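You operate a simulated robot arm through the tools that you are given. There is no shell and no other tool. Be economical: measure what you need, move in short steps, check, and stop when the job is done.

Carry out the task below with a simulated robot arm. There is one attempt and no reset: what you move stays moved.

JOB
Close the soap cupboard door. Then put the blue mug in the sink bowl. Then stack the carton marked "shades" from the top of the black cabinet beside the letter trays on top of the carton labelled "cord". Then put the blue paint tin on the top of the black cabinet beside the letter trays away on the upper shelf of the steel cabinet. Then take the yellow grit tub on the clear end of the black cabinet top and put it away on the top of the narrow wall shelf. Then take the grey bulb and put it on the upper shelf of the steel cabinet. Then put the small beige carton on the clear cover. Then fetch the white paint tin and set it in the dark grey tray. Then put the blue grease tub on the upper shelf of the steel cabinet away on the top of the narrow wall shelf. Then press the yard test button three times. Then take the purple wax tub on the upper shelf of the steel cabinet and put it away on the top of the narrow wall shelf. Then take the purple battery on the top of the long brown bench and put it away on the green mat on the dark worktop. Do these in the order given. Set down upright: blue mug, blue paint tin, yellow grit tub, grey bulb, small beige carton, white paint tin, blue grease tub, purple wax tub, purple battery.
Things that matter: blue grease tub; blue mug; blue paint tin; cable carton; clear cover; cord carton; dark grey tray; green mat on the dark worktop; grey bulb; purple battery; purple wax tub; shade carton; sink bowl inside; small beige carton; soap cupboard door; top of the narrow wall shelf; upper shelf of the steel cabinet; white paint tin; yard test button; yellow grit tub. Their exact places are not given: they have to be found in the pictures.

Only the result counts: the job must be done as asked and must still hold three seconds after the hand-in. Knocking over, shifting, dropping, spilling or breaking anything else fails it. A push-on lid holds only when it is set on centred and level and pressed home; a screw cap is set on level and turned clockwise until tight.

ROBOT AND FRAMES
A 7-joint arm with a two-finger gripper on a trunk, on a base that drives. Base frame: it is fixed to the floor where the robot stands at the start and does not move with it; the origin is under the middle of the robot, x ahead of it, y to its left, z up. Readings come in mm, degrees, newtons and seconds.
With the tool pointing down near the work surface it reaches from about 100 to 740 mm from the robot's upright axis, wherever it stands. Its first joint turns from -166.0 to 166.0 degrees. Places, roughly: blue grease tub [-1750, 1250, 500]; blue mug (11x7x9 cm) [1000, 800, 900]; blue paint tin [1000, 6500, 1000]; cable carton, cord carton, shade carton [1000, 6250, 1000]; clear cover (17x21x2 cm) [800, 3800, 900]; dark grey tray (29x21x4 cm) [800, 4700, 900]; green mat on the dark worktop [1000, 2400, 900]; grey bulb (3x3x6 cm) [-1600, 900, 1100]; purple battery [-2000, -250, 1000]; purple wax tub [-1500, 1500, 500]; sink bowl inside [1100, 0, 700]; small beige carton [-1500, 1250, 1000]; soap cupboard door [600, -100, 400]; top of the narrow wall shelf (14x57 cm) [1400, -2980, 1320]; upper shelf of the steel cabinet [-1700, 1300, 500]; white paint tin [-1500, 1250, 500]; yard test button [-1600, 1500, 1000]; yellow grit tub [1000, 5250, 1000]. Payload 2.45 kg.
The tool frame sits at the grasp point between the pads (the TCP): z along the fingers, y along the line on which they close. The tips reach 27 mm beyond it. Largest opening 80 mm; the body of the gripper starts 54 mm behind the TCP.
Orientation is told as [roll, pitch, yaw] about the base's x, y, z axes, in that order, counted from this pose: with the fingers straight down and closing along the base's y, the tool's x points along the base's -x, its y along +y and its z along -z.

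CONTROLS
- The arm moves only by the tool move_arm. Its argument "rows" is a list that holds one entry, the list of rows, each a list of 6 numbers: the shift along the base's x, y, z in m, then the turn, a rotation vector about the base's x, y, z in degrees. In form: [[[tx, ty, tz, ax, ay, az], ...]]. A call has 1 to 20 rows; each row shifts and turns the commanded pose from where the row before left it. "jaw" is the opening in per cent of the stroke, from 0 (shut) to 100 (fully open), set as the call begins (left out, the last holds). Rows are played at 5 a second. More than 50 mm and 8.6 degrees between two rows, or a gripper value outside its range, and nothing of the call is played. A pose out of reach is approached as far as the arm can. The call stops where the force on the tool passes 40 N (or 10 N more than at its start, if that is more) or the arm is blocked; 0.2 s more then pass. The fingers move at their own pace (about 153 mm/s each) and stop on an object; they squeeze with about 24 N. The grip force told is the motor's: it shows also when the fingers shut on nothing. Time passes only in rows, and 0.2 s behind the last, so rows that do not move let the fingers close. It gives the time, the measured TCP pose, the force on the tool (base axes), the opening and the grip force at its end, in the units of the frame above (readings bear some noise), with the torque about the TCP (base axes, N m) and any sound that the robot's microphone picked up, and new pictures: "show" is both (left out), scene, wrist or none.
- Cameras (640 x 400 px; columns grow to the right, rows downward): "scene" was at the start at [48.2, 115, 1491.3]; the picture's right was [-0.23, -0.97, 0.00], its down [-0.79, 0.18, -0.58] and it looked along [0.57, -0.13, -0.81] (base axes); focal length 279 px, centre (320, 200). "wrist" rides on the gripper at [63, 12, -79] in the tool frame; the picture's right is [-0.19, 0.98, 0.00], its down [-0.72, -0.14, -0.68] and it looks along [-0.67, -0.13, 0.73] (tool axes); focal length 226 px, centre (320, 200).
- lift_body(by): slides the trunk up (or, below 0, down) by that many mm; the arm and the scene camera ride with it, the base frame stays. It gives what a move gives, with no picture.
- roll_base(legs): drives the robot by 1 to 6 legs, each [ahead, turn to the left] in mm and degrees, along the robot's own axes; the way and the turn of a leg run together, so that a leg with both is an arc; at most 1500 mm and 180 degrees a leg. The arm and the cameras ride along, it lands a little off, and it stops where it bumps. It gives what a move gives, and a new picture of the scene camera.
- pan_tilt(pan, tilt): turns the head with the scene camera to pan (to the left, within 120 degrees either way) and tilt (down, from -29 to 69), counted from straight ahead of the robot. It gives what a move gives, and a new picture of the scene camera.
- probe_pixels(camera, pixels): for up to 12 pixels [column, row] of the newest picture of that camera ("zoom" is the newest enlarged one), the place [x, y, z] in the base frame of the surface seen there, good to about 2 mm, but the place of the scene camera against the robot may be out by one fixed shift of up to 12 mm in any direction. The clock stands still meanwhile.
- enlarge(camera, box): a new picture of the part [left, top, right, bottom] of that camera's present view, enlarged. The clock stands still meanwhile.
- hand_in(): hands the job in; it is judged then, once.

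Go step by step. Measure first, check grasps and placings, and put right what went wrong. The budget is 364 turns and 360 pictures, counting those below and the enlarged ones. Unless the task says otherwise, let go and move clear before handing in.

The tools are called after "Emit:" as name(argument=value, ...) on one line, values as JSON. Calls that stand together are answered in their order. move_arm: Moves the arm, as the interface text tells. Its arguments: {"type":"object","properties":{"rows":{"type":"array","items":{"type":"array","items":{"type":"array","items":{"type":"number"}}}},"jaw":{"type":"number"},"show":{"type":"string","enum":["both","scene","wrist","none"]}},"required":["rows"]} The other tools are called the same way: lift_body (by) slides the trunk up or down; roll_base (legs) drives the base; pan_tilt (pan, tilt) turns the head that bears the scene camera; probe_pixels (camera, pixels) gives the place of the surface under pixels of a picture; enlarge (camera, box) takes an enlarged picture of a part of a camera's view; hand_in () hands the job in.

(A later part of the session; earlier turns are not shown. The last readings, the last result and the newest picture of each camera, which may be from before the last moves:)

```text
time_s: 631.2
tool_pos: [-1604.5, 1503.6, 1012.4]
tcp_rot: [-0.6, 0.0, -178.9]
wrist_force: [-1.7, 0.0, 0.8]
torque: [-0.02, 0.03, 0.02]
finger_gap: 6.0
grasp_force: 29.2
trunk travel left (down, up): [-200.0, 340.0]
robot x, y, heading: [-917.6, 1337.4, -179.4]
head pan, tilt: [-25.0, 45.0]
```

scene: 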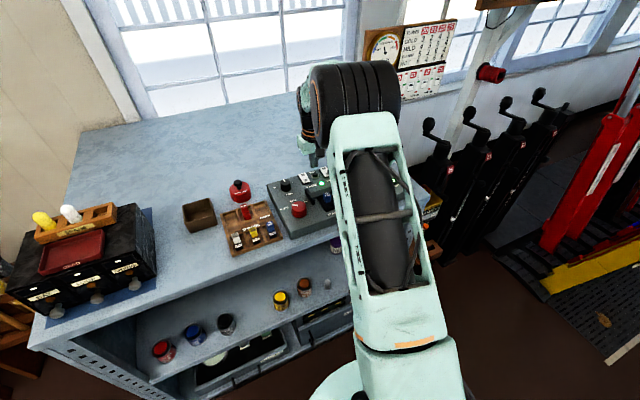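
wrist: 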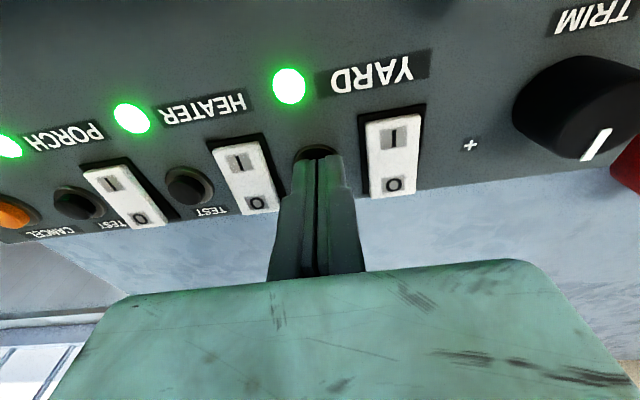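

The jaw reads 6 mm, so the cap is wedging between the fingertips. I'll lift, shift 5 mm so that one fingertip covers the cap, and try again.

Emit:
move_arm(rows=[[[0, 0, 0.01, 0, 0, 0], [0, 0, 0.012, 0, 0, 0], [0, 0.005, 0, 0, 0, 0]]], show="wrist")

Emit:
enlarge(camera="wrist", box=[256, 100, 384, 180])

```text
time_s: 632.0
tool_pos: [-1603.1, 1509.5, 1033.8]
tcp_rot: [-0.5, 0.0, -178.9]
wrist_force: [-0.4, 0.1, -0.6]
torque: [0.01, -0.01, -0.01]
finger_gap: 0.0
grasp_force: 29.8
trunk travel left (down, up): [-200.0, 340.0]
robot x, y, heading: [-920.9, 1337.4, -179.5]
head pan, tilt: [-25.0, 45.0]
```

wrist: 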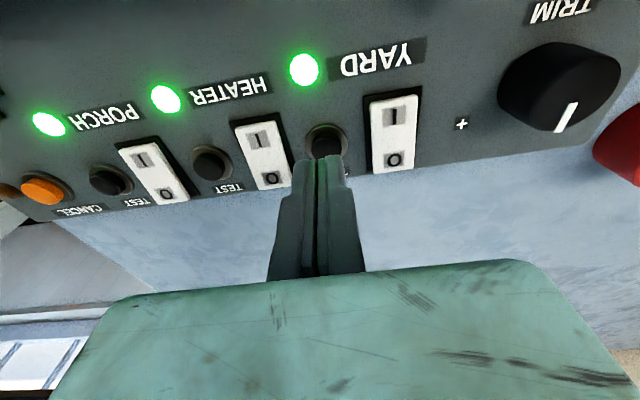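

```text
5.00 times, centred on (320, 140) of wrist
```

zoom: 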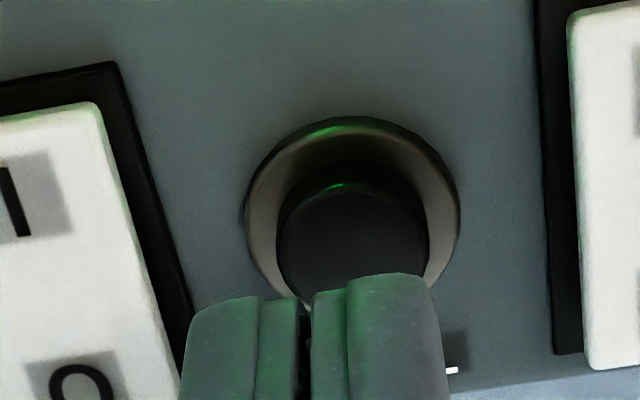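

One fingertip now covers the cap. I'll press down in small steps.

Emit:
move_arm(rows=[[[0, 0.001, -0.006, 0, 0, 0], [0, 0, -0.003, 0, 0, 0], [0, 0, -0.002, 0, 0, 0], [0, 0, -0.002, 0, 0, 0]]], show="none")

```text
time_s: 633.0
tool_pos: [-1606.3, 1509.5, 1021.3]
tcp_rot: [-0.6, 0.1, -178.9]
wrist_force: [0.5, -0.4, 0.2]
torque: [-0.02, 0.0, -0.01]
finger_gap: 0.0
grasp_force: 29.4
trunk travel left (down, up): [-200.0, 340.0]
robot x, y, heading: [-920.8, 1341.6, -179.3]
head pan, tilt: [-25.0, 45.0]
```

Emit:
move_arm(rows=[[[0, 0, -0.0015, 0, 0, 0], [0, 0, -0.0015, 0, 0, 0], [0, 0, -0.0015, 0, 0, 0]]], show="none")

```text
time_s: 633.8
tool_pos: [-1605.2, 1509.6, 1015.6]
tcp_rot: [-0.6, 0.1, -178.9]
wrist_force: [0.7, 0.6, 0.2]
torque: [0.01, -0.01, 0.01]
finger_gap: 0.0
grasp_force: 29.6
trunk travel left (down, up): [-200.0, 340.0]
robot x, y, heading: [-917.2, 1340.9, -179.5]
head pan, tilt: [-25.0, 45.0]
```

Emit:
move_arm(rows=[[[0, 0, -0.001, 0, 0, 0], [0, 0, -0.001, 0, 0, 0]]], show="wrist")

Emit:
enlarge(camera="wrist", box=[256, 100, 384, 180])

```text
time_s: 634.4
tool_pos: [-1604.0, 1511.1, 1014.2]
tcp_rot: [-0.6, 0.0, -178.9]
wrist_force: [-0.1, -0.3, 0.3]
torque: [0.02, 0.02, 0.0]
finger_gap: 0.0
grasp_force: 29.8
trunk travel left (down, up): [-200.0, 340.0]
robot x, y, heading: [-915.2, 1339.6, -179.6]
head pan, tilt: [-25.0, 45.0]
```

wrist: 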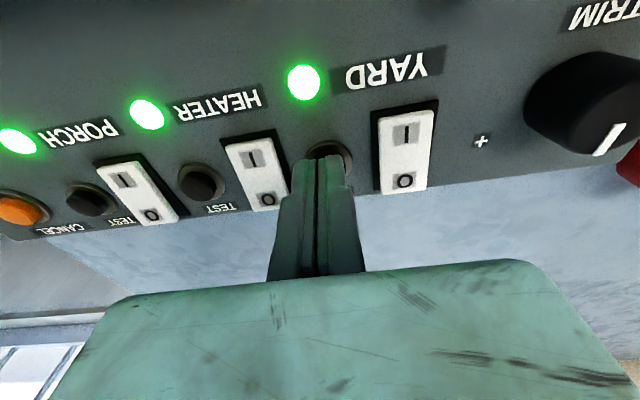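

```text
5.00 times, centred on (320, 140) of wrist
```

zoom: 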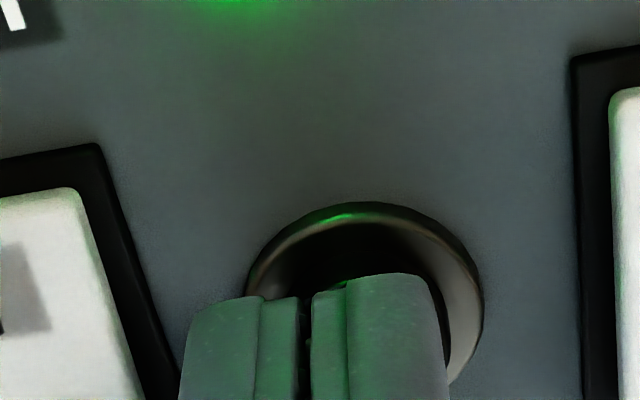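

No clear contact yet, and the left finger is close to the HEATER switch frame. I'll lift and turn the tool 90° so it is only 16 mm wide between the switches.

Emit:
move_arm(rows=[[[0, 0, 0.02, 0, 0, 0], [0, 0, 0.03, 0, 0, 0], [0, 0, 0, 0, 0, 8.2], [0, 0, 0, 0, 0, 8.2], [0, 0, 0, 0, 0, 8.2], [0, 0, 0, 0, 0, 8.2], [0, 0, 0, 0, 0, 8.2], [0, 0, 0, 0, 0, 8.2], [0, 0, 0, 0, 0, 8.2], [0, 0, 0, 0, 0, 8.2], [0, 0, 0, 0, 0, 8.2], [0, 0, 0, 0, 0, 8.2], [0, 0, 0, 0, 0, 8]]], show="wrist")

```text
time_s: 637.2
tool_pos: [-1604.8, 1510.0, 1064.9]
tcp_rot: [-0.6, 0.0, -88.8]
wrist_force: [0.5, 0.4, 0.8]
torque: [-0.03, -0.01, -0.01]
finger_gap: 0.1
grasp_force: 29.3
trunk travel left (down, up): [-200.0, 340.0]
robot x, y, heading: [-918.8, 1338.4, -179.4]
head pan, tilt: [-25.0, 45.0]
```

wrist: 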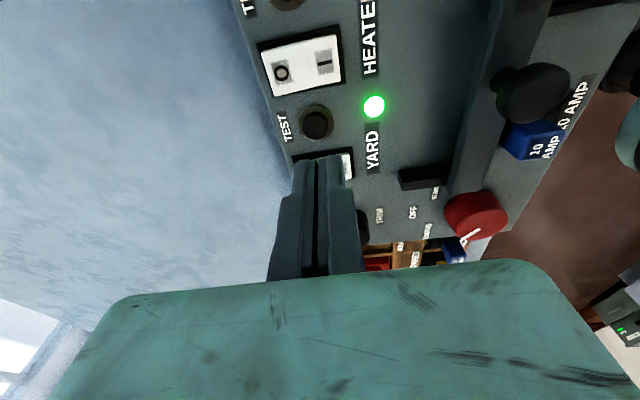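

Emit:
enlarge(camera="wrist", box=[256, 80, 384, 160])

Emit:
probe_pixels(camera="zoom", pixels=[[300, 215], [270, 215], [335, 215], [300, 180], [300, 245], [230, 215], [380, 200], [220, 350]])

```text
5.00 times, centred on (320, 120) of wrist
```

zoom: 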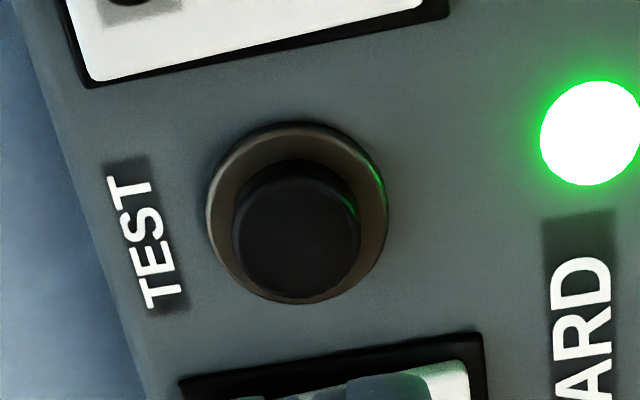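

```text
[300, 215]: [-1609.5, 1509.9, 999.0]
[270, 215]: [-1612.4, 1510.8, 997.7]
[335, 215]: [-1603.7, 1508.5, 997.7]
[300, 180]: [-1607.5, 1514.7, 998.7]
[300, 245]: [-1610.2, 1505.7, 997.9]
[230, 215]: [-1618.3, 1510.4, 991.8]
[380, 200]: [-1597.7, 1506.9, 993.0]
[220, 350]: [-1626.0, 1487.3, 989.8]
```

The cap centre is (-1608.5,1506), about 17 mm across. I'll put one finger over it (TCP x -1603.5) and lower.

Emit:
move_arm(rows=[[[0.001, -0.004, -0.02, 0, 0, 0], [0, 0, -0.015, 0, 0, 0], [0, 0, -0.004, 0, 0, 0], [0, 0, -0.002, 0, 0, 0]]], show="wrist")

Emit:
enlarge(camera="wrist", box=[256, 100, 384, 180])

```text
time_s: 638.2
tool_pos: [-1602.6, 1505.2, 1023.2]
tcp_rot: [-0.6, 0.0, -88.9]
wrist_force: [0.1, 0.2, 1.1]
torque: [0.01, 0.02, -0.02]
finger_gap: 0.1
grasp_force: 29.3
trunk travel left (down, up): [-200.0, 340.0]
robot x, y, heading: [-918.1, 1336.4, -179.4]
head pan, tilt: [-25.0, 45.0]
```

wrist: 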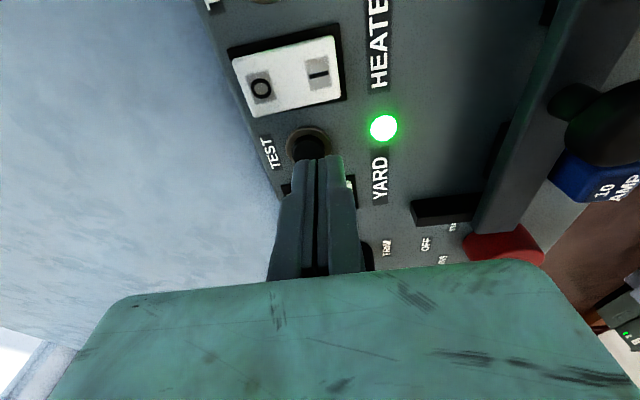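

```text
5.00 times, centred on (320, 140) of wrist
```

zoom: 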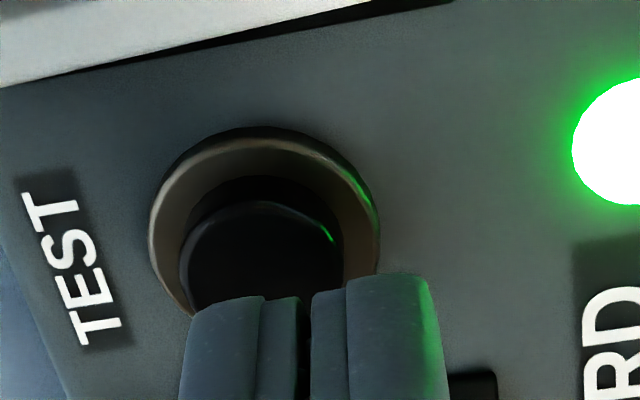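

The left finger is over the cap. I'll keep lowering.

Emit:
move_arm(rows=[[[0, 0, -0.0015, 0, 0, 0], [0, 0, -0.0015, 0, 0, 0], [0, 0, -0.0015, 0, 0, 0]]], show="none")

Emit:
move_arm(rows=[[[0, 0, -0.0015, 0, 0, 0], [0, 0, -0.0015, 0, 0, 0]]], show="none")

Emit:
enlarge(camera="wrist", box=[256, 100, 384, 180])

```text
time_s: 639.0
tool_pos: [-1602.9, 1505.9, 1018.7]
tcp_rot: [-0.5, 0.0, -88.8]
wrist_force: [-0.2, -0.5, -0.1]
torque: [-0.03, 0.03, 0.0]
finger_gap: 0.1
grasp_force: 29.5
trunk travel left (down, up): [-200.0, 340.0]
robot x, y, heading: [-916.1, 1340.5, -179.5]
head pan, tilt: [-25.0, 45.0]
```

```text
time_s: 639.6
tool_pos: [-1603.8, 1505.2, 1016.6]
tcp_rot: [-0.6, 0.0, -88.9]
wrist_force: [-0.5, -0.6, 0.0]
torque: [-0.03, 0.02, -0.03]
finger_gap: 0.1
grasp_force: 29.8
trunk travel left (down, up): [-200.0, 340.0]
robot x, y, heading: [-917.0, 1341.9, -179.3]
head pan, tilt: [-25.0, 45.0]
```

```text
5.00 times, centred on (320, 140) of wrist
```

zoom: 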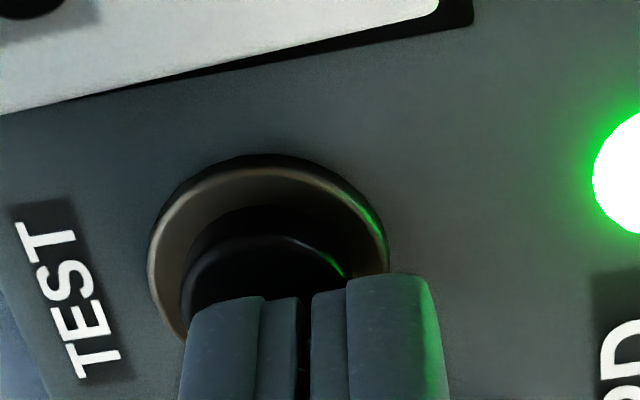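

The fingertip is over the cap but not yet touching. I'll continue down in 1 mm steps.

Emit:
move_arm(rows=[[[0, 0, -0.001, 0, 0, 0], [0, 0, -0.001, 0, 0, 0], [0, 0, -0.001, 0, 0, 0]]], show="none")

Emit:
move_arm(rows=[[[0, 0, -0.001, 0, 0, 0], [0, 0, -0.001, 0, 0, 0]]], show="none")

Emit:
enlarge(camera="wrist", box=[256, 100, 384, 180])

```text
time_s: 640.4
tool_pos: [-1603.2, 1505.3, 1012.6]
tcp_rot: [-0.6, 0.1, -88.9]
wrist_force: [0.4, -0.6, 1.4]
torque: [0.03, 0.01, -0.01]
finger_gap: 0.0
grasp_force: 29.2
trunk travel left (down, up): [-200.0, 340.0]
robot x, y, heading: [-918.0, 1337.7, -179.4]
head pan, tilt: [-25.0, 45.0]
```

```text
time_s: 641.0
tool_pos: [-1603.4, 1505.9, 1011.7]
tcp_rot: [-0.6, 0.0, -89.0]
wrist_force: [-0.3, -0.8, 1.7]
torque: [-0.02, 0.02, 0.0]
finger_gap: 5.9
grasp_force: 29.5
trunk travel left (down, up): [-200.0, 340.0]
robot x, y, heading: [-914.2, 1342.1, -179.2]
head pan, tilt: [-25.0, 45.0]
```

```text
5.00 times, centred on (320, 140) of wrist
```

zoom: 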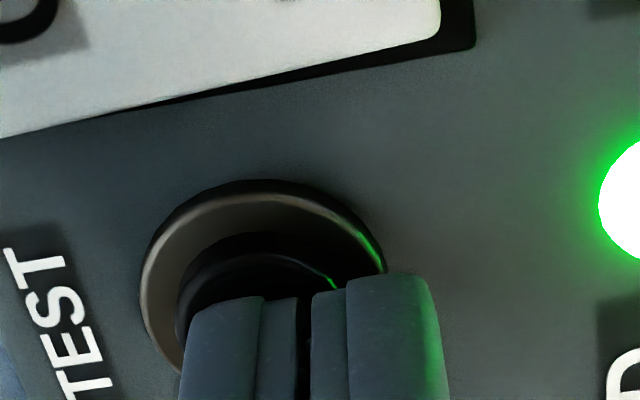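

Contact begins (1.7 N). I'll press further.

Emit:
move_arm(rows=[[[0, 0, -0.001, 0, 0, 0], [0, 0, -0.001, 0, 0, 0]]], show="wrist")

```text
time_s: 641.6
tool_pos: [-1603.5, 1506.2, 1010.9]
tcp_rot: [-0.6, 0.0, -89.0]
wrist_force: [0.9, -0.6, 3.8]
torque: [-0.01, -0.06, -0.03]
finger_gap: 6.0
grasp_force: 30.2
trunk travel left (down, up): [-200.0, 340.0]
robot x, y, heading: [-915.3, 1341.1, -179.3]
head pan, tilt: [-25.0, 45.0]
heard: click
```

wrist: 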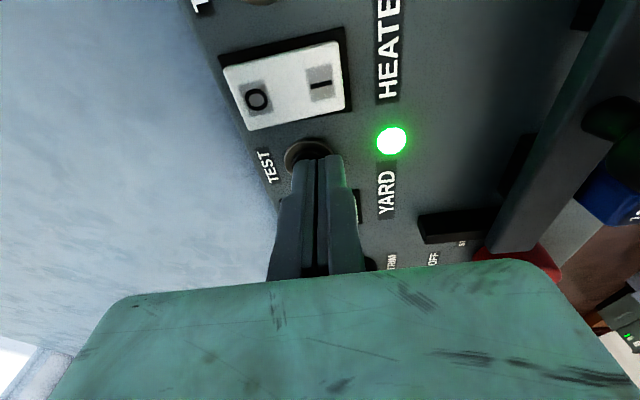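

A click was heard: press one. I'll lift 10 mm and press again.

Emit:
move_arm(rows=[[[0, 0, 0.005, 0, 0, 0], [0, 0, 0.005, 0, 0, 0]]], show="wrist")

Emit:
enlarge(camera="wrist", box=[200, 0, 440, 150])

Emit:
move_arm(rows=[[[0, 0, -0.005, 0, 0, 0], [0, 0, -0.003, 0, 0, 0], [0, 0, -0.002, 0, 0, 0]]], show="none")

```text
time_s: 642.2
tool_pos: [-1604.2, 1506.2, 1019.0]
tcp_rot: [-0.6, 0.1, -88.9]
wrist_force: [-0.5, 0.1, 0.2]
torque: [-0.02, 0.01, -0.03]
finger_gap: 0.1
grasp_force: 29.5
trunk travel left (down, up): [-200.0, 340.0]
robot x, y, heading: [-916.0, 1340.0, -179.5]
head pan, tilt: [-25.0, 45.0]
```

wrist: 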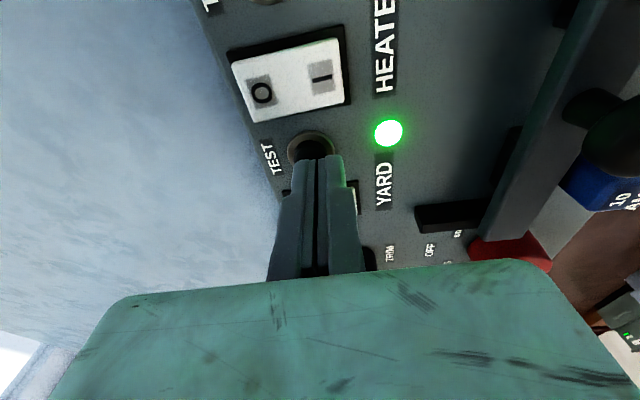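

```text
2.67 times, centred on (320, 75) of wrist
```

zoom: 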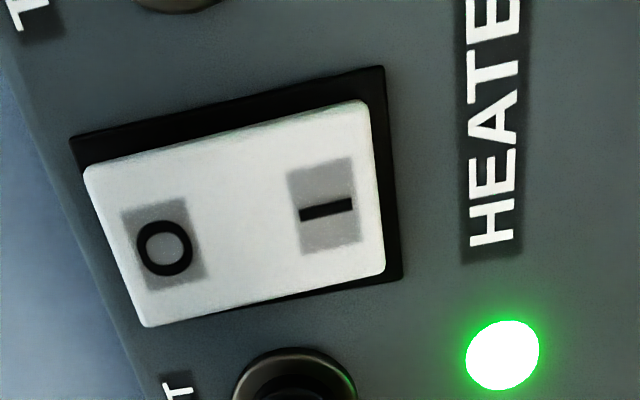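

```text
time_s: 643.0
tool_pos: [-1604.3, 1506.8, 1008.6]
tcp_rot: [-0.6, 0.0, -88.8]
wrist_force: [0.2, 0.5, 5.8]
torque: [-0.02, -0.02, -0.03]
finger_gap: 5.8
grasp_force: 29.3
trunk travel left (down, up): [-200.0, 340.0]
robot x, y, heading: [-919.8, 1338.8, -179.3]
head pan, tilt: [-25.0, 45.0]
heard: click
```

Press two clicked. I'll lift and press a third time.

Emit:
move_arm(rows=[[[0, 0, 0.005, 0, 0, 0], [0, 0, 0.005, 0, 0, 0]]], show="none")

Emit:
move_arm(rows=[[[0, 0, -0.005, 0, 0, 0], [0, 0, -0.003, 0, 0, 0], [0, 0, -0.002, 0, 0, 0]]], show="none")

```text
time_s: 643.6
tool_pos: [-1604.0, 1506.2, 1019.5]
tcp_rot: [-0.4, 0.0, -88.9]
wrist_force: [0.5, 0.4, 0.5]
torque: [0.0, 0.0, -0.01]
finger_gap: 0.0
grasp_force: 29.9
trunk travel left (down, up): [-200.0, 340.0]
robot x, y, heading: [-917.9, 1339.9, -179.4]
head pan, tilt: [-25.0, 45.0]
```

```text
time_s: 644.4
tool_pos: [-1603.5, 1506.0, 1009.5]
tcp_rot: [-0.6, 0.0, -88.9]
wrist_force: [0.5, -2.9, 4.6]
torque: [-0.01, 0.01, -0.01]
finger_gap: 6.2
grasp_force: 29.8
trunk travel left (down, up): [-200.0, 340.0]
robot x, y, heading: [-916.2, 1343.1, -179.3]
head pan, tilt: [-25.0, 45.0]
heard: click
```

Three clicks heard. I'll lift clear, turn the tool back and check the console.

Emit:
move_arm(rows=[[[0, 0, 0.03, 0, 0, 0], [0, 0, 0.045, 0, 0, 0], [0, 0, 0.045, 0, 0, 0], [0, 0, 0, 0, 0, -8.2], [0, 0, 0, 0, 0, -8.2], [0.02, 0, 0, 0, 0, -8.2], [0.02, 0, 0, 0, 0, -8.2], [0.02, 0, 0, 0, 0, -8.2], [0.02, 0, 0, 0, 0, -8.2], [0.02, 0, 0, 0, 0, -8.2], [0, 0, 0, 0, 0, -8.2], [0, 0, 0, 0, 0, -8.2], [0, 0, 0, 0, 0, -8.2], [0, 0, 0, 0, 0, -8.0]]], show="wrist")

```text
time_s: 647.4
tool_pos: [-1505.5, 1506.0, 1130.8]
tcp_rot: [-0.6, 0.1, -179.1]
wrist_force: [-0.8, -0.2, -0.2]
torque: [0.0, 0.03, -0.03]
finger_gap: 0.0
grasp_force: 30.6
trunk travel left (down, up): [-200.0, 340.0]
robot x, y, heading: [-916.8, 1339.2, -179.2]
head pan, tilt: [-25.0, 45.0]
```

wrist: 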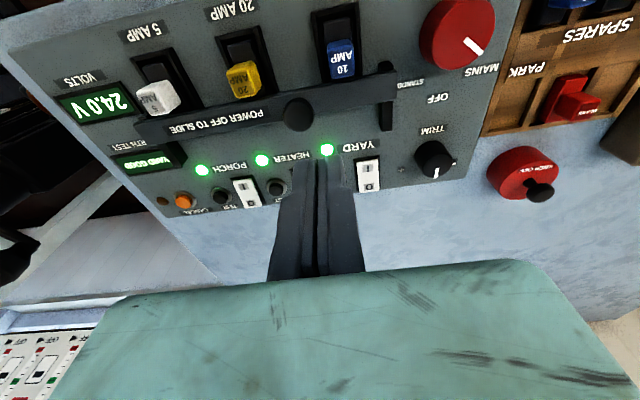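

The display changed; I'll enlarge it to read it.

Emit:
enlarge(camera="wrist", box=[80, 120, 240, 220])

```text
4.00 times, centred on (160, 170) of wrist
```

zoom: 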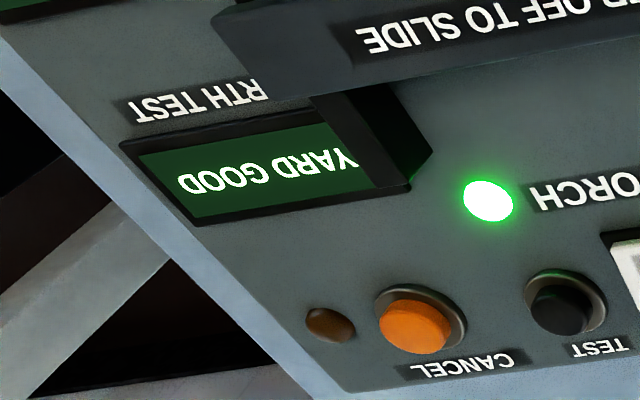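

"YARD GOOD" – the test is done. Next is the purple wax tub: I'll back off and shift to y≈1480.

Emit:
roll_base(legs=[[-260, 0], [0, -90], [150, 0], [0, 90]])

Emit:
lift_body(by=-197)

Emit:
move_arm(rows=[[[0, -0.02, -0.03, 0, 7.5, 0], [0, -0.02, -0.03, 0, 7.5, 0], [0, 0, -0.03, 0, 7.5, 0], [0, 0, -0.03, 0, 7.5, 0], [0, 0, -0.03, 0, 7.5, 0], [0, 0, -0.03, 0, 7.5, 0], [0, 0, -0.01, 0, 7.0, 0]]], jaw=100)

```text
time_s: 658.0
tool_pos: [-1244.4, 1668.9, 1129.2]
tcp_rot: [-0.7, -0.1, -179.7]
wrist_force: [1.2, -0.1, 0.2]
torque: [0.03, -0.02, -0.02]
finger_gap: 0.0
grasp_force: 29.8
trunk travel left (down, up): [-200.0, 340.0]
robot x, y, heading: [-661.6, 1497.5, 179.9]
head pan, tilt: [-25.0, 45.0]
```

scene: 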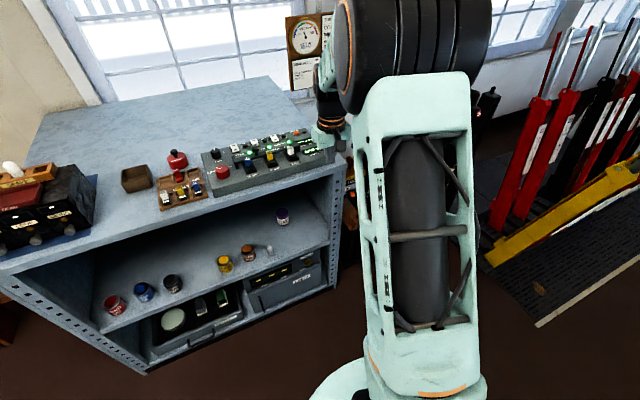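

```text
time_s: 660.1
tool_pos: [-1245.2, 1667.6, 932.8]
tcp_rot: [-0.6, -0.1, -179.5]
wrist_force: [0.6, 0.0, -0.3]
torque: [0.02, -0.01, 0.0]
finger_gap: 0.3
grasp_force: 30.1
trunk travel left (down, up): [-3.0, 537.0]
robot x, y, heading: [-658.8, 1495.3, 179.8]
head pan, tilt: [-25.0, 45.0]
```

```text
time_s: 661.7
tool_pos: [-1243.7, 1627.2, 742.8]
tcp_rot: [-1.2, -52.2, -179.3]
wrist_force: [-0.3, -0.4, 0.4]
torque: [0.0, 0.01, 0.01]
finger_gap: 79.8
grasp_force: 0.0
trunk travel left (down, up): [-3.0, 537.0]
robot x, y, heading: [-661.8, 1497.6, 179.8]
head pan, tilt: [-25.0, 45.0]
```

scene: 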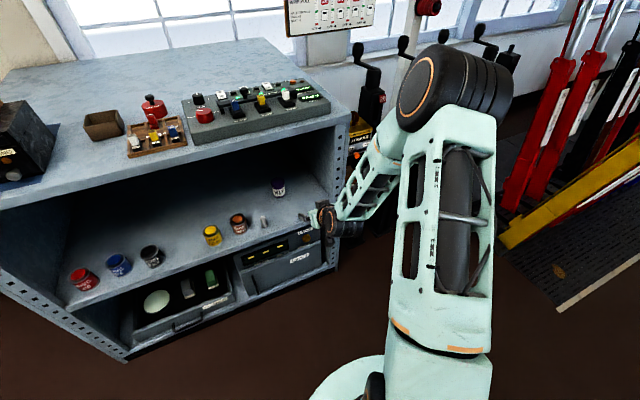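
wrist: 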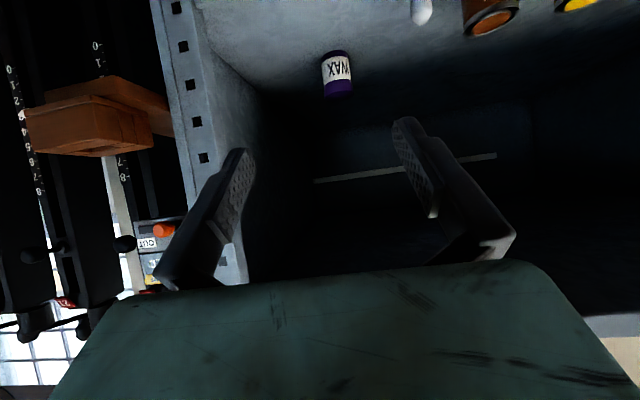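

Emit:
enlarge(camera="wrist", box=[240, 0, 464, 140])

Emit:
probe_pixels(camera="zoom", pixels=[[278, 200], [240, 200], [318, 195], [283, 265], [275, 160], [515, 30], [720, 40], [100, 200], [280, 285]])

Emit:
probe_pixels(camera="wrist", pixels=[[235, 110], [210, 60], [225, 150], [195, 110]])

```text
2.86 times, centred on (352, 70) of wrist
```

zoom: 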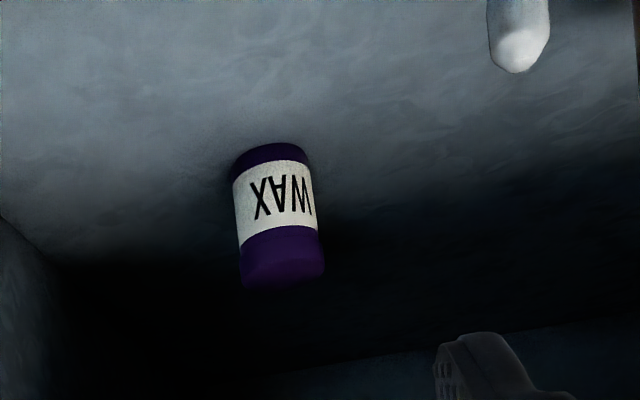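

```text
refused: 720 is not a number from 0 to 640
```

```text
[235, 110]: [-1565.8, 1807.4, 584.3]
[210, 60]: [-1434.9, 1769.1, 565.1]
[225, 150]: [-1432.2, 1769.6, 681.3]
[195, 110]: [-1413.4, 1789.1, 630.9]
```

Emit:
probe_pixels(camera="zoom", pixels=[[278, 200], [240, 200], [312, 195], [283, 265], [275, 160], [515, 30], [280, 280]])

```text
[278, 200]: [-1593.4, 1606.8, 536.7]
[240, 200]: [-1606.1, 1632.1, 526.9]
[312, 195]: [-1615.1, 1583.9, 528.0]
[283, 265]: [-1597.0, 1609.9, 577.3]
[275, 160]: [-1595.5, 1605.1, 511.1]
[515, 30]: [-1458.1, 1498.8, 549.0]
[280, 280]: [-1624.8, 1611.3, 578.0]
```

The wax tub is centred at (-1621,1608), well clear of the bulb and the side post. I'll roll 130 ahead and move in along the tool line.

Emit:
roll_base(legs=[[130, 0]])

Emit:
move_arm(rows=[[[-0.034, -0.006, -0.026, -0.35, 0, 0.2], [-0.034, -0.006, -0.027, -0.35, 0, 0.2], [-0.034, -0.006, -0.027, 0, 0, 0], [-0.034, 0, -0.027, 0, 0, 0]]])

```text
time_s: 663.0
tool_pos: [-1373.0, 1627.1, 742.1]
tcp_rot: [-1.2, -52.1, -179.4]
wrist_force: [0.5, 0.7, 0.6]
torque: [0.0, 0.04, 0.01]
finger_gap: 79.8
grasp_force: 0.0
trunk travel left (down, up): [-3.0, 537.0]
robot x, y, heading: [-789.1, 1491.8, 180.0]
head pan, tilt: [-25.0, 45.0]
```

scene: 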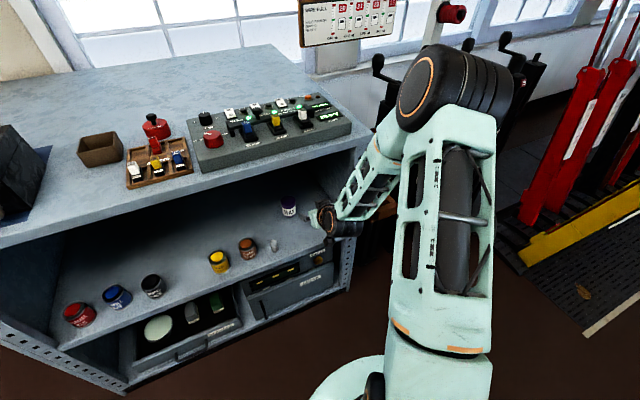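

```text
time_s: 664.0
tool_pos: [-1510.5, 1609.1, 635.9]
tcp_rot: [-0.1, -52.1, -179.7]
wrist_force: [-0.3, -0.4, 0.5]
torque: [0.01, -0.05, -0.01]
finger_gap: 80.2
grasp_force: 0.1
trunk travel left (down, up): [-3.0, 537.0]
robot x, y, heading: [-788.1, 1493.4, 180.1]
head pan, tilt: [-25.0, 45.0]
```

scene: 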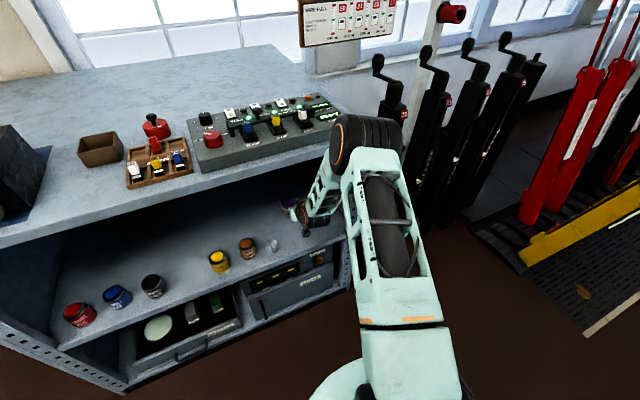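
wrist: 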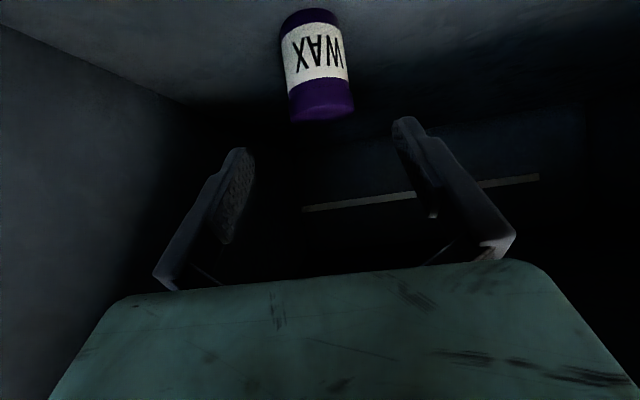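

Centred. I'll continue to the grasp.

Emit:
move_arm(rows=[[[-0.036, 0, -0.031, 0, 0, 0], [-0.036, 0, -0.031, 0, 0, 0], [-0.036, 0, -0.03, 0, 0, 0]]], show="wrist")

```text
time_s: 664.8
tool_pos: [-1616.8, 1611.6, 544.0]
tcp_rot: [0.0, -52.1, -179.8]
wrist_force: [0.4, 1.2, 0.9]
torque: [-0.01, -0.03, 0.03]
finger_gap: 80.3
grasp_force: 0.1
trunk travel left (down, up): [-3.0, 537.0]
robot x, y, heading: [-788.9, 1497.3, 180.1]
head pan, tilt: [-25.0, 45.0]
```

wrist: 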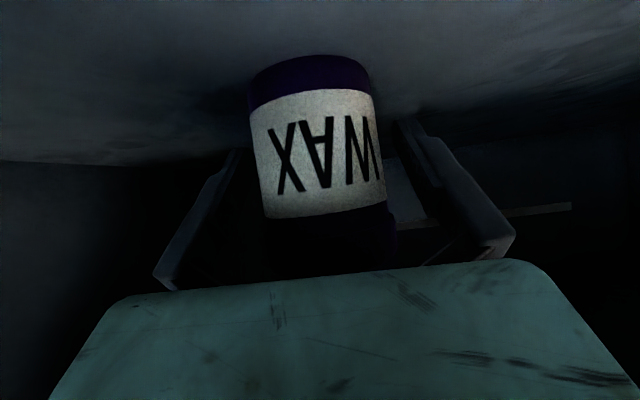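

The tub lies between the pads. I'll close and withdraw along the same line.

Emit:
move_arm(rows=[[[0, 0, 0, 0, 0, 0], [0, 0, 0, 0, 0, 0], [0, 0, 0, 0, 0, 0], [0, 0, 0.01, 0, 0, 0], [0.036, 0, 0.03, 0, 0, 0], [0.036, 0, 0.03, 0, 0, 0], [0.036, 0, 0.03, 0, 0, 0], [0.034, 0, 0.026, 0, 0, 0], [0.034, 0, 0.026, 0, 0, 0]]], jaw=0)

Emit:
roll_base(legs=[[-280, 0]])

Emit:
move_arm(rows=[[[0, -0.02, 0.04, 0, 0, 0], [0, -0.02, 0.04, 0, 0, 0], [0, -0.02, 0.04, 0, 0, 0], [0, -0.02, 0.04, 0, 0, 0], [0, -0.02, 0.04, 0, 0, 0], [0, 0, 0.045, 0, 0, 0], [0, 0, 0.045, 0, 0, 0]]])

```text
time_s: 666.8
tool_pos: [-1441.9, 1610.8, 696.1]
tcp_rot: [0.0, -52.0, -179.8]
wrist_force: [0.1, -0.3, -1.5]
torque: [0.0, 0.01, -0.01]
finger_gap: 58.8
grasp_force: 23.8
trunk travel left (down, up): [-3.0, 537.0]
robot x, y, heading: [-785.6, 1493.7, 180.2]
head pan, tilt: [-25.0, 45.0]
```

scene: 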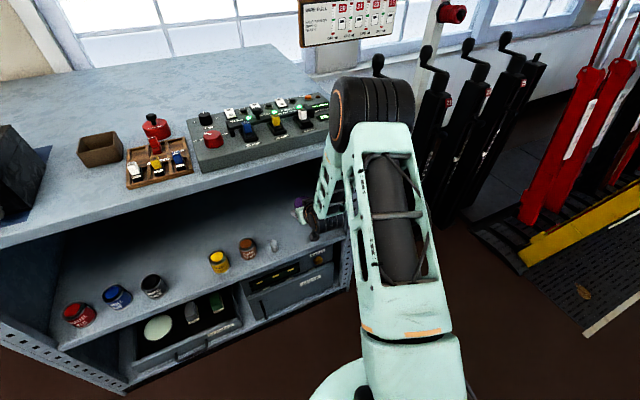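
wrist: 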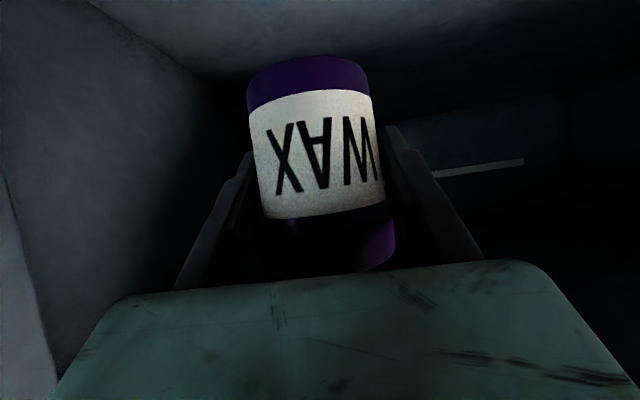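

```text
time_s: 668.8
tool_pos: [-1157.9, 1612.2, 695.1]
tcp_rot: [0.0, -52.0, -179.9]
wrist_force: [-0.5, 0.4, -1.8]
torque: [-0.03, -0.02, -0.05]
finger_gap: 58.4
grasp_force: 24.1
trunk travel left (down, up): [-3.0, 537.0]
robot x, y, heading: [-504.4, 1494.4, 179.8]
head pan, tilt: [-25.0, 45.0]
```

scene: 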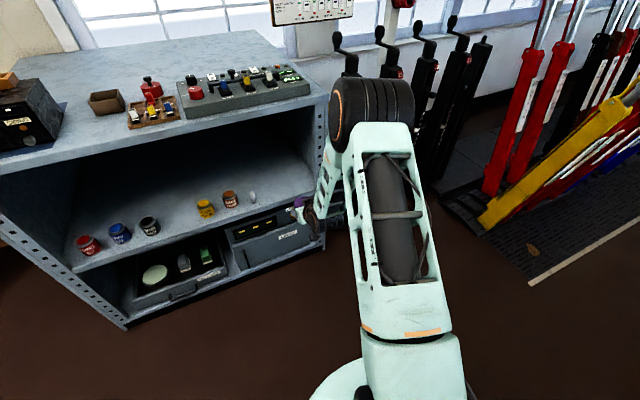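

```text
time_s: 670.4
tool_pos: [-1157.1, 1511.3, 985.1]
tcp_rot: [0.0, -52.0, -180.0]
wrist_force: [0.2, 0.6, -2.3]
torque: [0.0, -0.02, -0.02]
finger_gap: 58.5
grasp_force: 23.6
trunk travel left (down, up): [-3.0, 537.0]
robot x, y, heading: [-504.5, 1497.5, 179.7]
head pan, tilt: [-25.0, 45.0]
```

scene: 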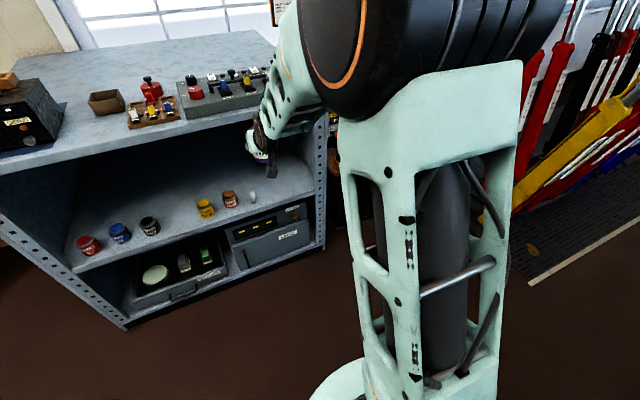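
wrist: 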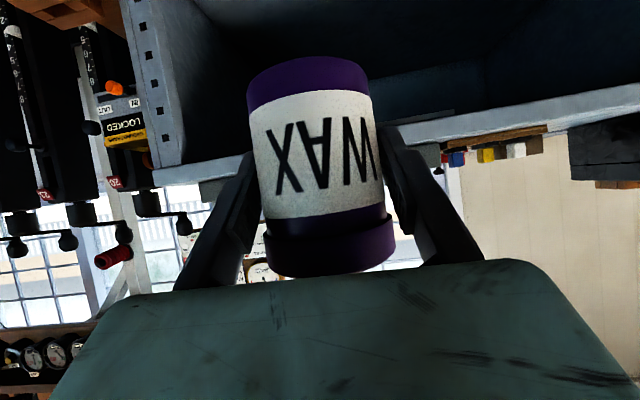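

The wax tub is held. I'll drive to the wall shelf again, for the space beyond LIME.

Emit:
roll_base(legs=[[-700, 0], [0, 90], [1400, 0], [1400, 0], [1310, 0], [0, 45]])

Emit:
lift_body(by=400)

Emit:
roll_base(legs=[[480, 0], [0, 45]])

Emit:
lift_body(by=90)

```text
time_s: 699.4
tool_pos: [484.5, -3095.8, 985.8]
tcp_rot: [0.0, -52.0, -47.3]
wrist_force: [-0.8, 0.8, -1.7]
torque: [0.01, -0.02, 0.01]
finger_gap: 58.3
grasp_force: 23.9
trunk travel left (down, up): [-3.0, 537.0]
robot x, y, heading: [55.9, -2601.9, -47.3]
head pan, tilt: [-25.0, 45.0]
```

scene: 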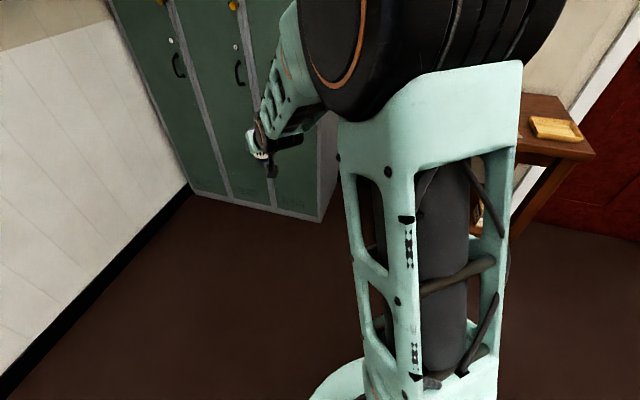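

```text
time_s: 703.2
tool_pos: [485.8, -3095.0, 1385.5]
tcp_rot: [0.0, -51.9, -47.3]
wrist_force: [-0.1, 0.3, -1.9]
torque: [0.01, -0.01, -0.02]
finger_gap: 58.4
grasp_force: 23.6
trunk travel left (down, up): [-403.0, 137.0]
robot x, y, heading: [55.2, -2601.3, -47.2]
head pan, tilt: [-25.0, 45.0]
```

```text
time_s: 708.3
tool_pos: [1041.9, -3001.8, 1385.3]
tcp_rot: [0.0, -52.0, -1.4]
wrist_force: [0.6, -0.1, -1.2]
torque: [0.0, -0.02, 0.04]
finger_gap: 58.1
grasp_force: 24.1
trunk travel left (down, up): [-403.0, 137.0]
robot x, y, heading: [394.6, -2967.4, -1.9]
head pan, tilt: [-25.0, 45.0]
```

scene: 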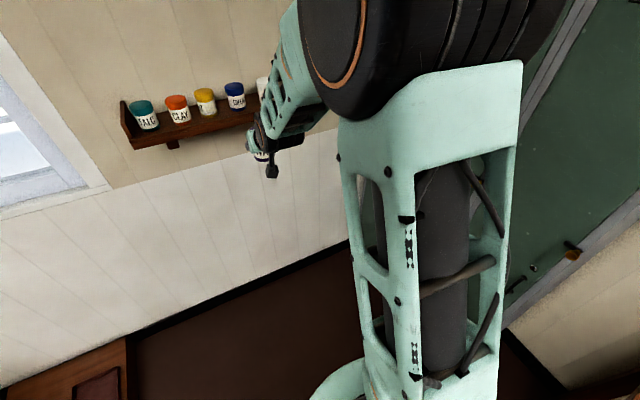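

```text
time_s: 709.5
tool_pos: [1043.1, -3000.3, 1475.8]
tcp_rot: [-0.1, -52.0, -1.6]
wrist_force: [-0.5, -0.1, -1.7]
torque: [0.04, 0.02, 0.01]
finger_gap: 58.8
grasp_force: 23.9
trunk travel left (down, up): [-493.0, 47.0]
robot x, y, heading: [396.5, -2963.9, -1.9]
head pan, tilt: [-25.0, 45.0]
```

I'll roll 150 ahead and shift to y≈-3205, then look.

Emit:
roll_base(legs=[[150, 2]])

Emit:
move_arm(rows=[[[0, -0.045, 0, 0, 0, 0], [0, -0.045, 0, 0, 0, 0], [0, -0.045, 0, 0, 0, 0], [0, -0.045, -0.01, 0, 0, 0]]])

```text
time_s: 710.9
tool_pos: [1195.6, -2981.4, 1474.7]
tcp_rot: [0.0, -51.9, 0.4]
wrist_force: [0.3, 0.1, -2.6]
torque: [0.01, 0.02, 0.01]
finger_gap: 58.6
grasp_force: 23.8
trunk travel left (down, up): [-493.0, 47.0]
robot x, y, heading: [539.8, -2968.5, 0.3]
head pan, tilt: [-25.0, 45.0]
```

scene: 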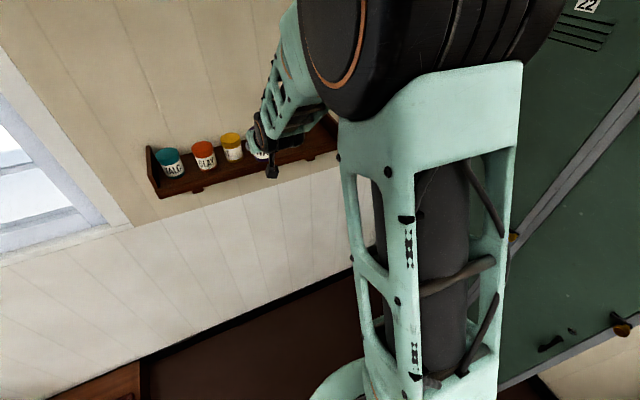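

```text
time_s: 711.9
tool_pos: [1195.0, -3164.3, 1467.2]
tcp_rot: [0.1, -52.0, 0.4]
wrist_force: [0.2, -0.5, -1.1]
torque: [0.03, 0.03, 0.01]
finger_gap: 58.4
grasp_force: 23.9
trunk travel left (down, up): [-493.0, 47.0]
robot x, y, heading: [542.3, -2969.3, 0.5]
head pan, tilt: [-25.0, 45.0]
```

scene: 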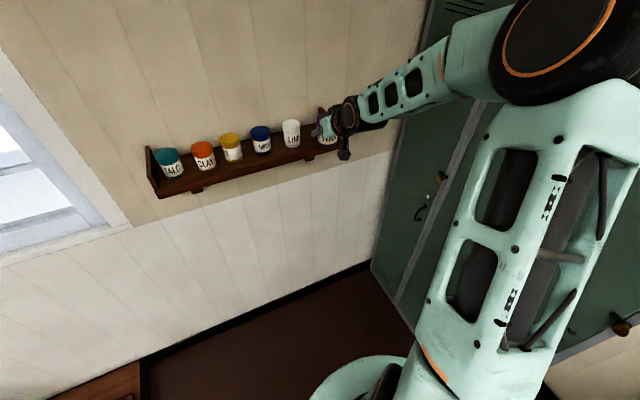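
wrist: 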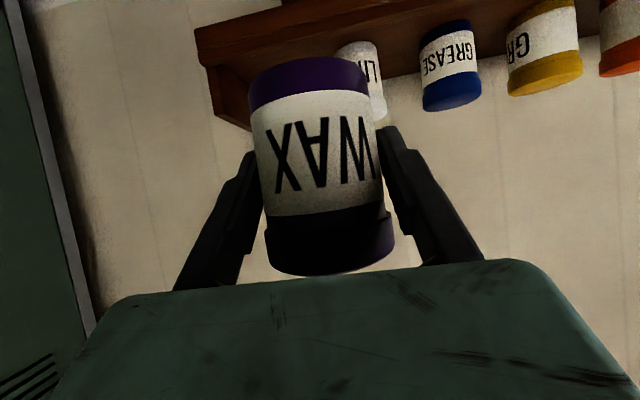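

Emit:
enlarge(camera="wrist", box=[180, 0, 404, 140])

Emit:
probe_pixels(camera="zoom", pixels=[[540, 180], [565, 180], [580, 240], [120, 270], [60, 250], [180, 300], [100, 190], [200, 170], [420, 130], [470, 110]])

```text
2.86 times, centred on (292, 70) of wrist
```

zoom: 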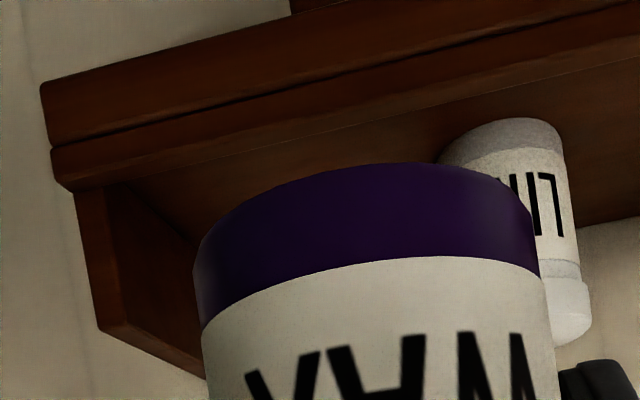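

```text
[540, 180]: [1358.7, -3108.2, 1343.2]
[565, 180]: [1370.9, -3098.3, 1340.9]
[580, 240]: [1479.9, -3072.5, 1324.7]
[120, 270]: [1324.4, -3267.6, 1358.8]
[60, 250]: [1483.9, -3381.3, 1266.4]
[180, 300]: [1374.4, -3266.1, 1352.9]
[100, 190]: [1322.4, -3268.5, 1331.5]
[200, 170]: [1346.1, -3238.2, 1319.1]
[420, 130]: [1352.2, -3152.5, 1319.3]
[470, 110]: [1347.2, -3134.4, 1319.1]
```

The free space is y -3144…-3267, centred at -3205. I'll roll 60 closer and move in.

Emit:
roll_base(legs=[[60, 0]])

Emit:
move_arm(rows=[[[0.01, -0.041, 0, 0, 0, 0], [0.04, 0, -0.02, 0, 0, 0], [0.04, 0, -0.02, 0, 0, 0], [0.04, 0, -0.02, 0, 0, 0], [0, 0, -0.014, 0, 0, 0]]])

```text
time_s: 712.9
tool_pos: [1255.1, -3161.1, 1465.3]
tcp_rot: [0.0, -51.9, 0.4]
wrist_force: [0.9, -0.3, -1.8]
torque: [0.01, 0.02, 0.04]
finger_gap: 58.5
grasp_force: 24.0
trunk travel left (down, up): [-493.0, 47.0]
robot x, y, heading: [602.4, -2968.4, 0.1]
head pan, tilt: [-25.0, 45.0]
```

scene: 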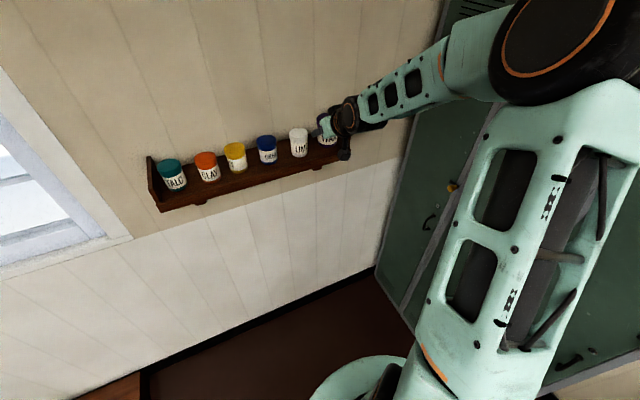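

```text
time_s: 714.1
tool_pos: [1380.8, -3205.4, 1393.8]
tcp_rot: [0.0, -52.0, 0.3]
wrist_force: [-0.7, 0.4, -1.5]
torque: [0.03, 0.02, 0.0]
finger_gap: 58.5
grasp_force: 24.1
trunk travel left (down, up): [-493.0, 47.0]
robot x, y, heading: [601.1, -2967.8, 0.1]
head pan, tilt: [-25.0, 45.0]
```

scene: 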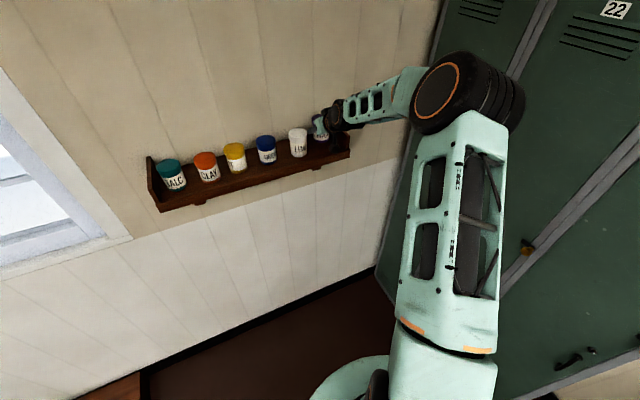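
wrist: 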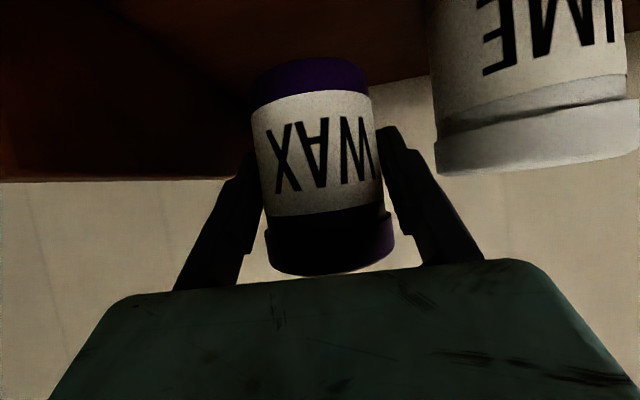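

Symmetric between LIME and the end board. I'll lower it to the shelf.

Emit:
move_arm(rows=[[[0.003, 0, -0.013, 0, 0, 0], [0, 0, -0.01, 0, 0, 0], [0, 0, -0.005, 0, 0, 0], [0, 0, -0.002, 0, 0, 0]]], show="none")

Emit:
move_arm(rows=[[[0, 0, -0.001, 0, 0, 0], [0, 0, -0.001, 0, 0, 0]]], show="none")

```text
time_s: 715.1
tool_pos: [1385.9, -3204.3, 1364.1]
tcp_rot: [0.0, -52.1, 0.4]
wrist_force: [0.5, 0.4, 4.4]
torque: [-0.12, 0.03, 0.0]
finger_gap: 58.4
grasp_force: 23.7
trunk travel left (down, up): [-493.0, 47.0]
robot x, y, heading: [604.0, -2968.3, 0.4]
head pan, tilt: [-25.0, 45.0]
```

```text
time_s: 715.7
tool_pos: [1388.2, -3204.0, 1364.1]
tcp_rot: [-0.2, -52.3, 0.6]
wrist_force: [6.0, -1.2, 18.2]
torque: [-0.04, 0.22, 0.0]
finger_gap: 58.2
grasp_force: 24.3
trunk travel left (down, up): [-493.0, 47.0]
robot x, y, heading: [600.1, -2969.5, 0.4]
head pan, tilt: [-25.0, 45.0]
```

Firm contact. I'll ease 1 mm, open to about 68 mm and withdraw along the tool axis.

Emit:
move_arm(rows=[[[0, 0, 0.001, 0, 0, 0], [0, 0, 0, 0, 0, 0], [0, 0, 0, 0, 0, 0], [-0.025, 0, 0.02, 0, 0, 0], [-0.032, 0, 0.025, 0, 0, 0], [-0.035, 0, 0.028, 0, 0, 0], [-0.035, 0, 0.028, 0, 0, 0], [-0.045, 0, 0.01, 0, 0, 0]]], jaw=86)

```text
time_s: 717.5
tool_pos: [1211.8, -3205.5, 1475.8]
tcp_rot: [-0.1, -52.2, 0.4]
wrist_force: [-0.1, 0.5, 0.5]
torque: [-0.01, -0.01, 0.01]
finger_gap: 68.9
grasp_force: 0.0
trunk travel left (down, up): [-493.0, 47.0]
robot x, y, heading: [602.3, -2966.2, 0.4]
head pan, tilt: [-25.0, 45.0]
```

scene: 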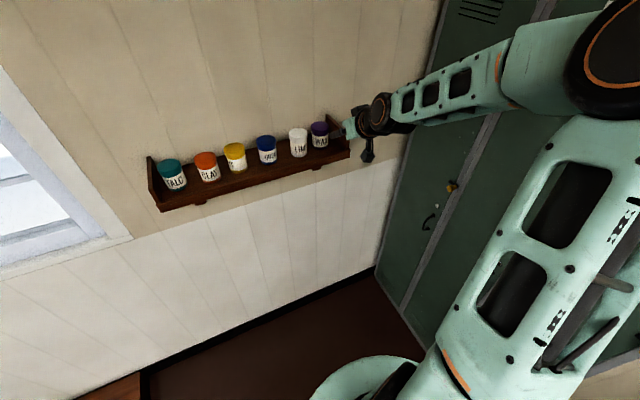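
wrist: 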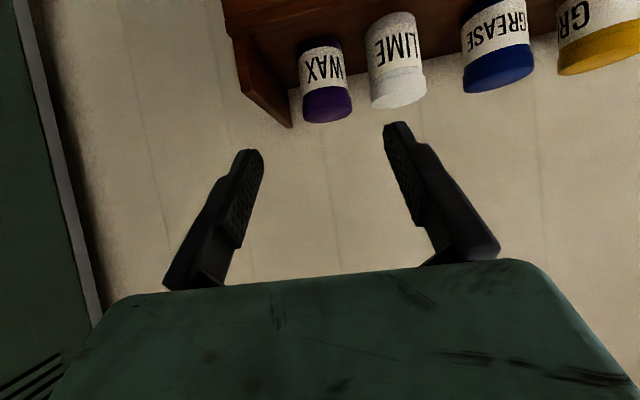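

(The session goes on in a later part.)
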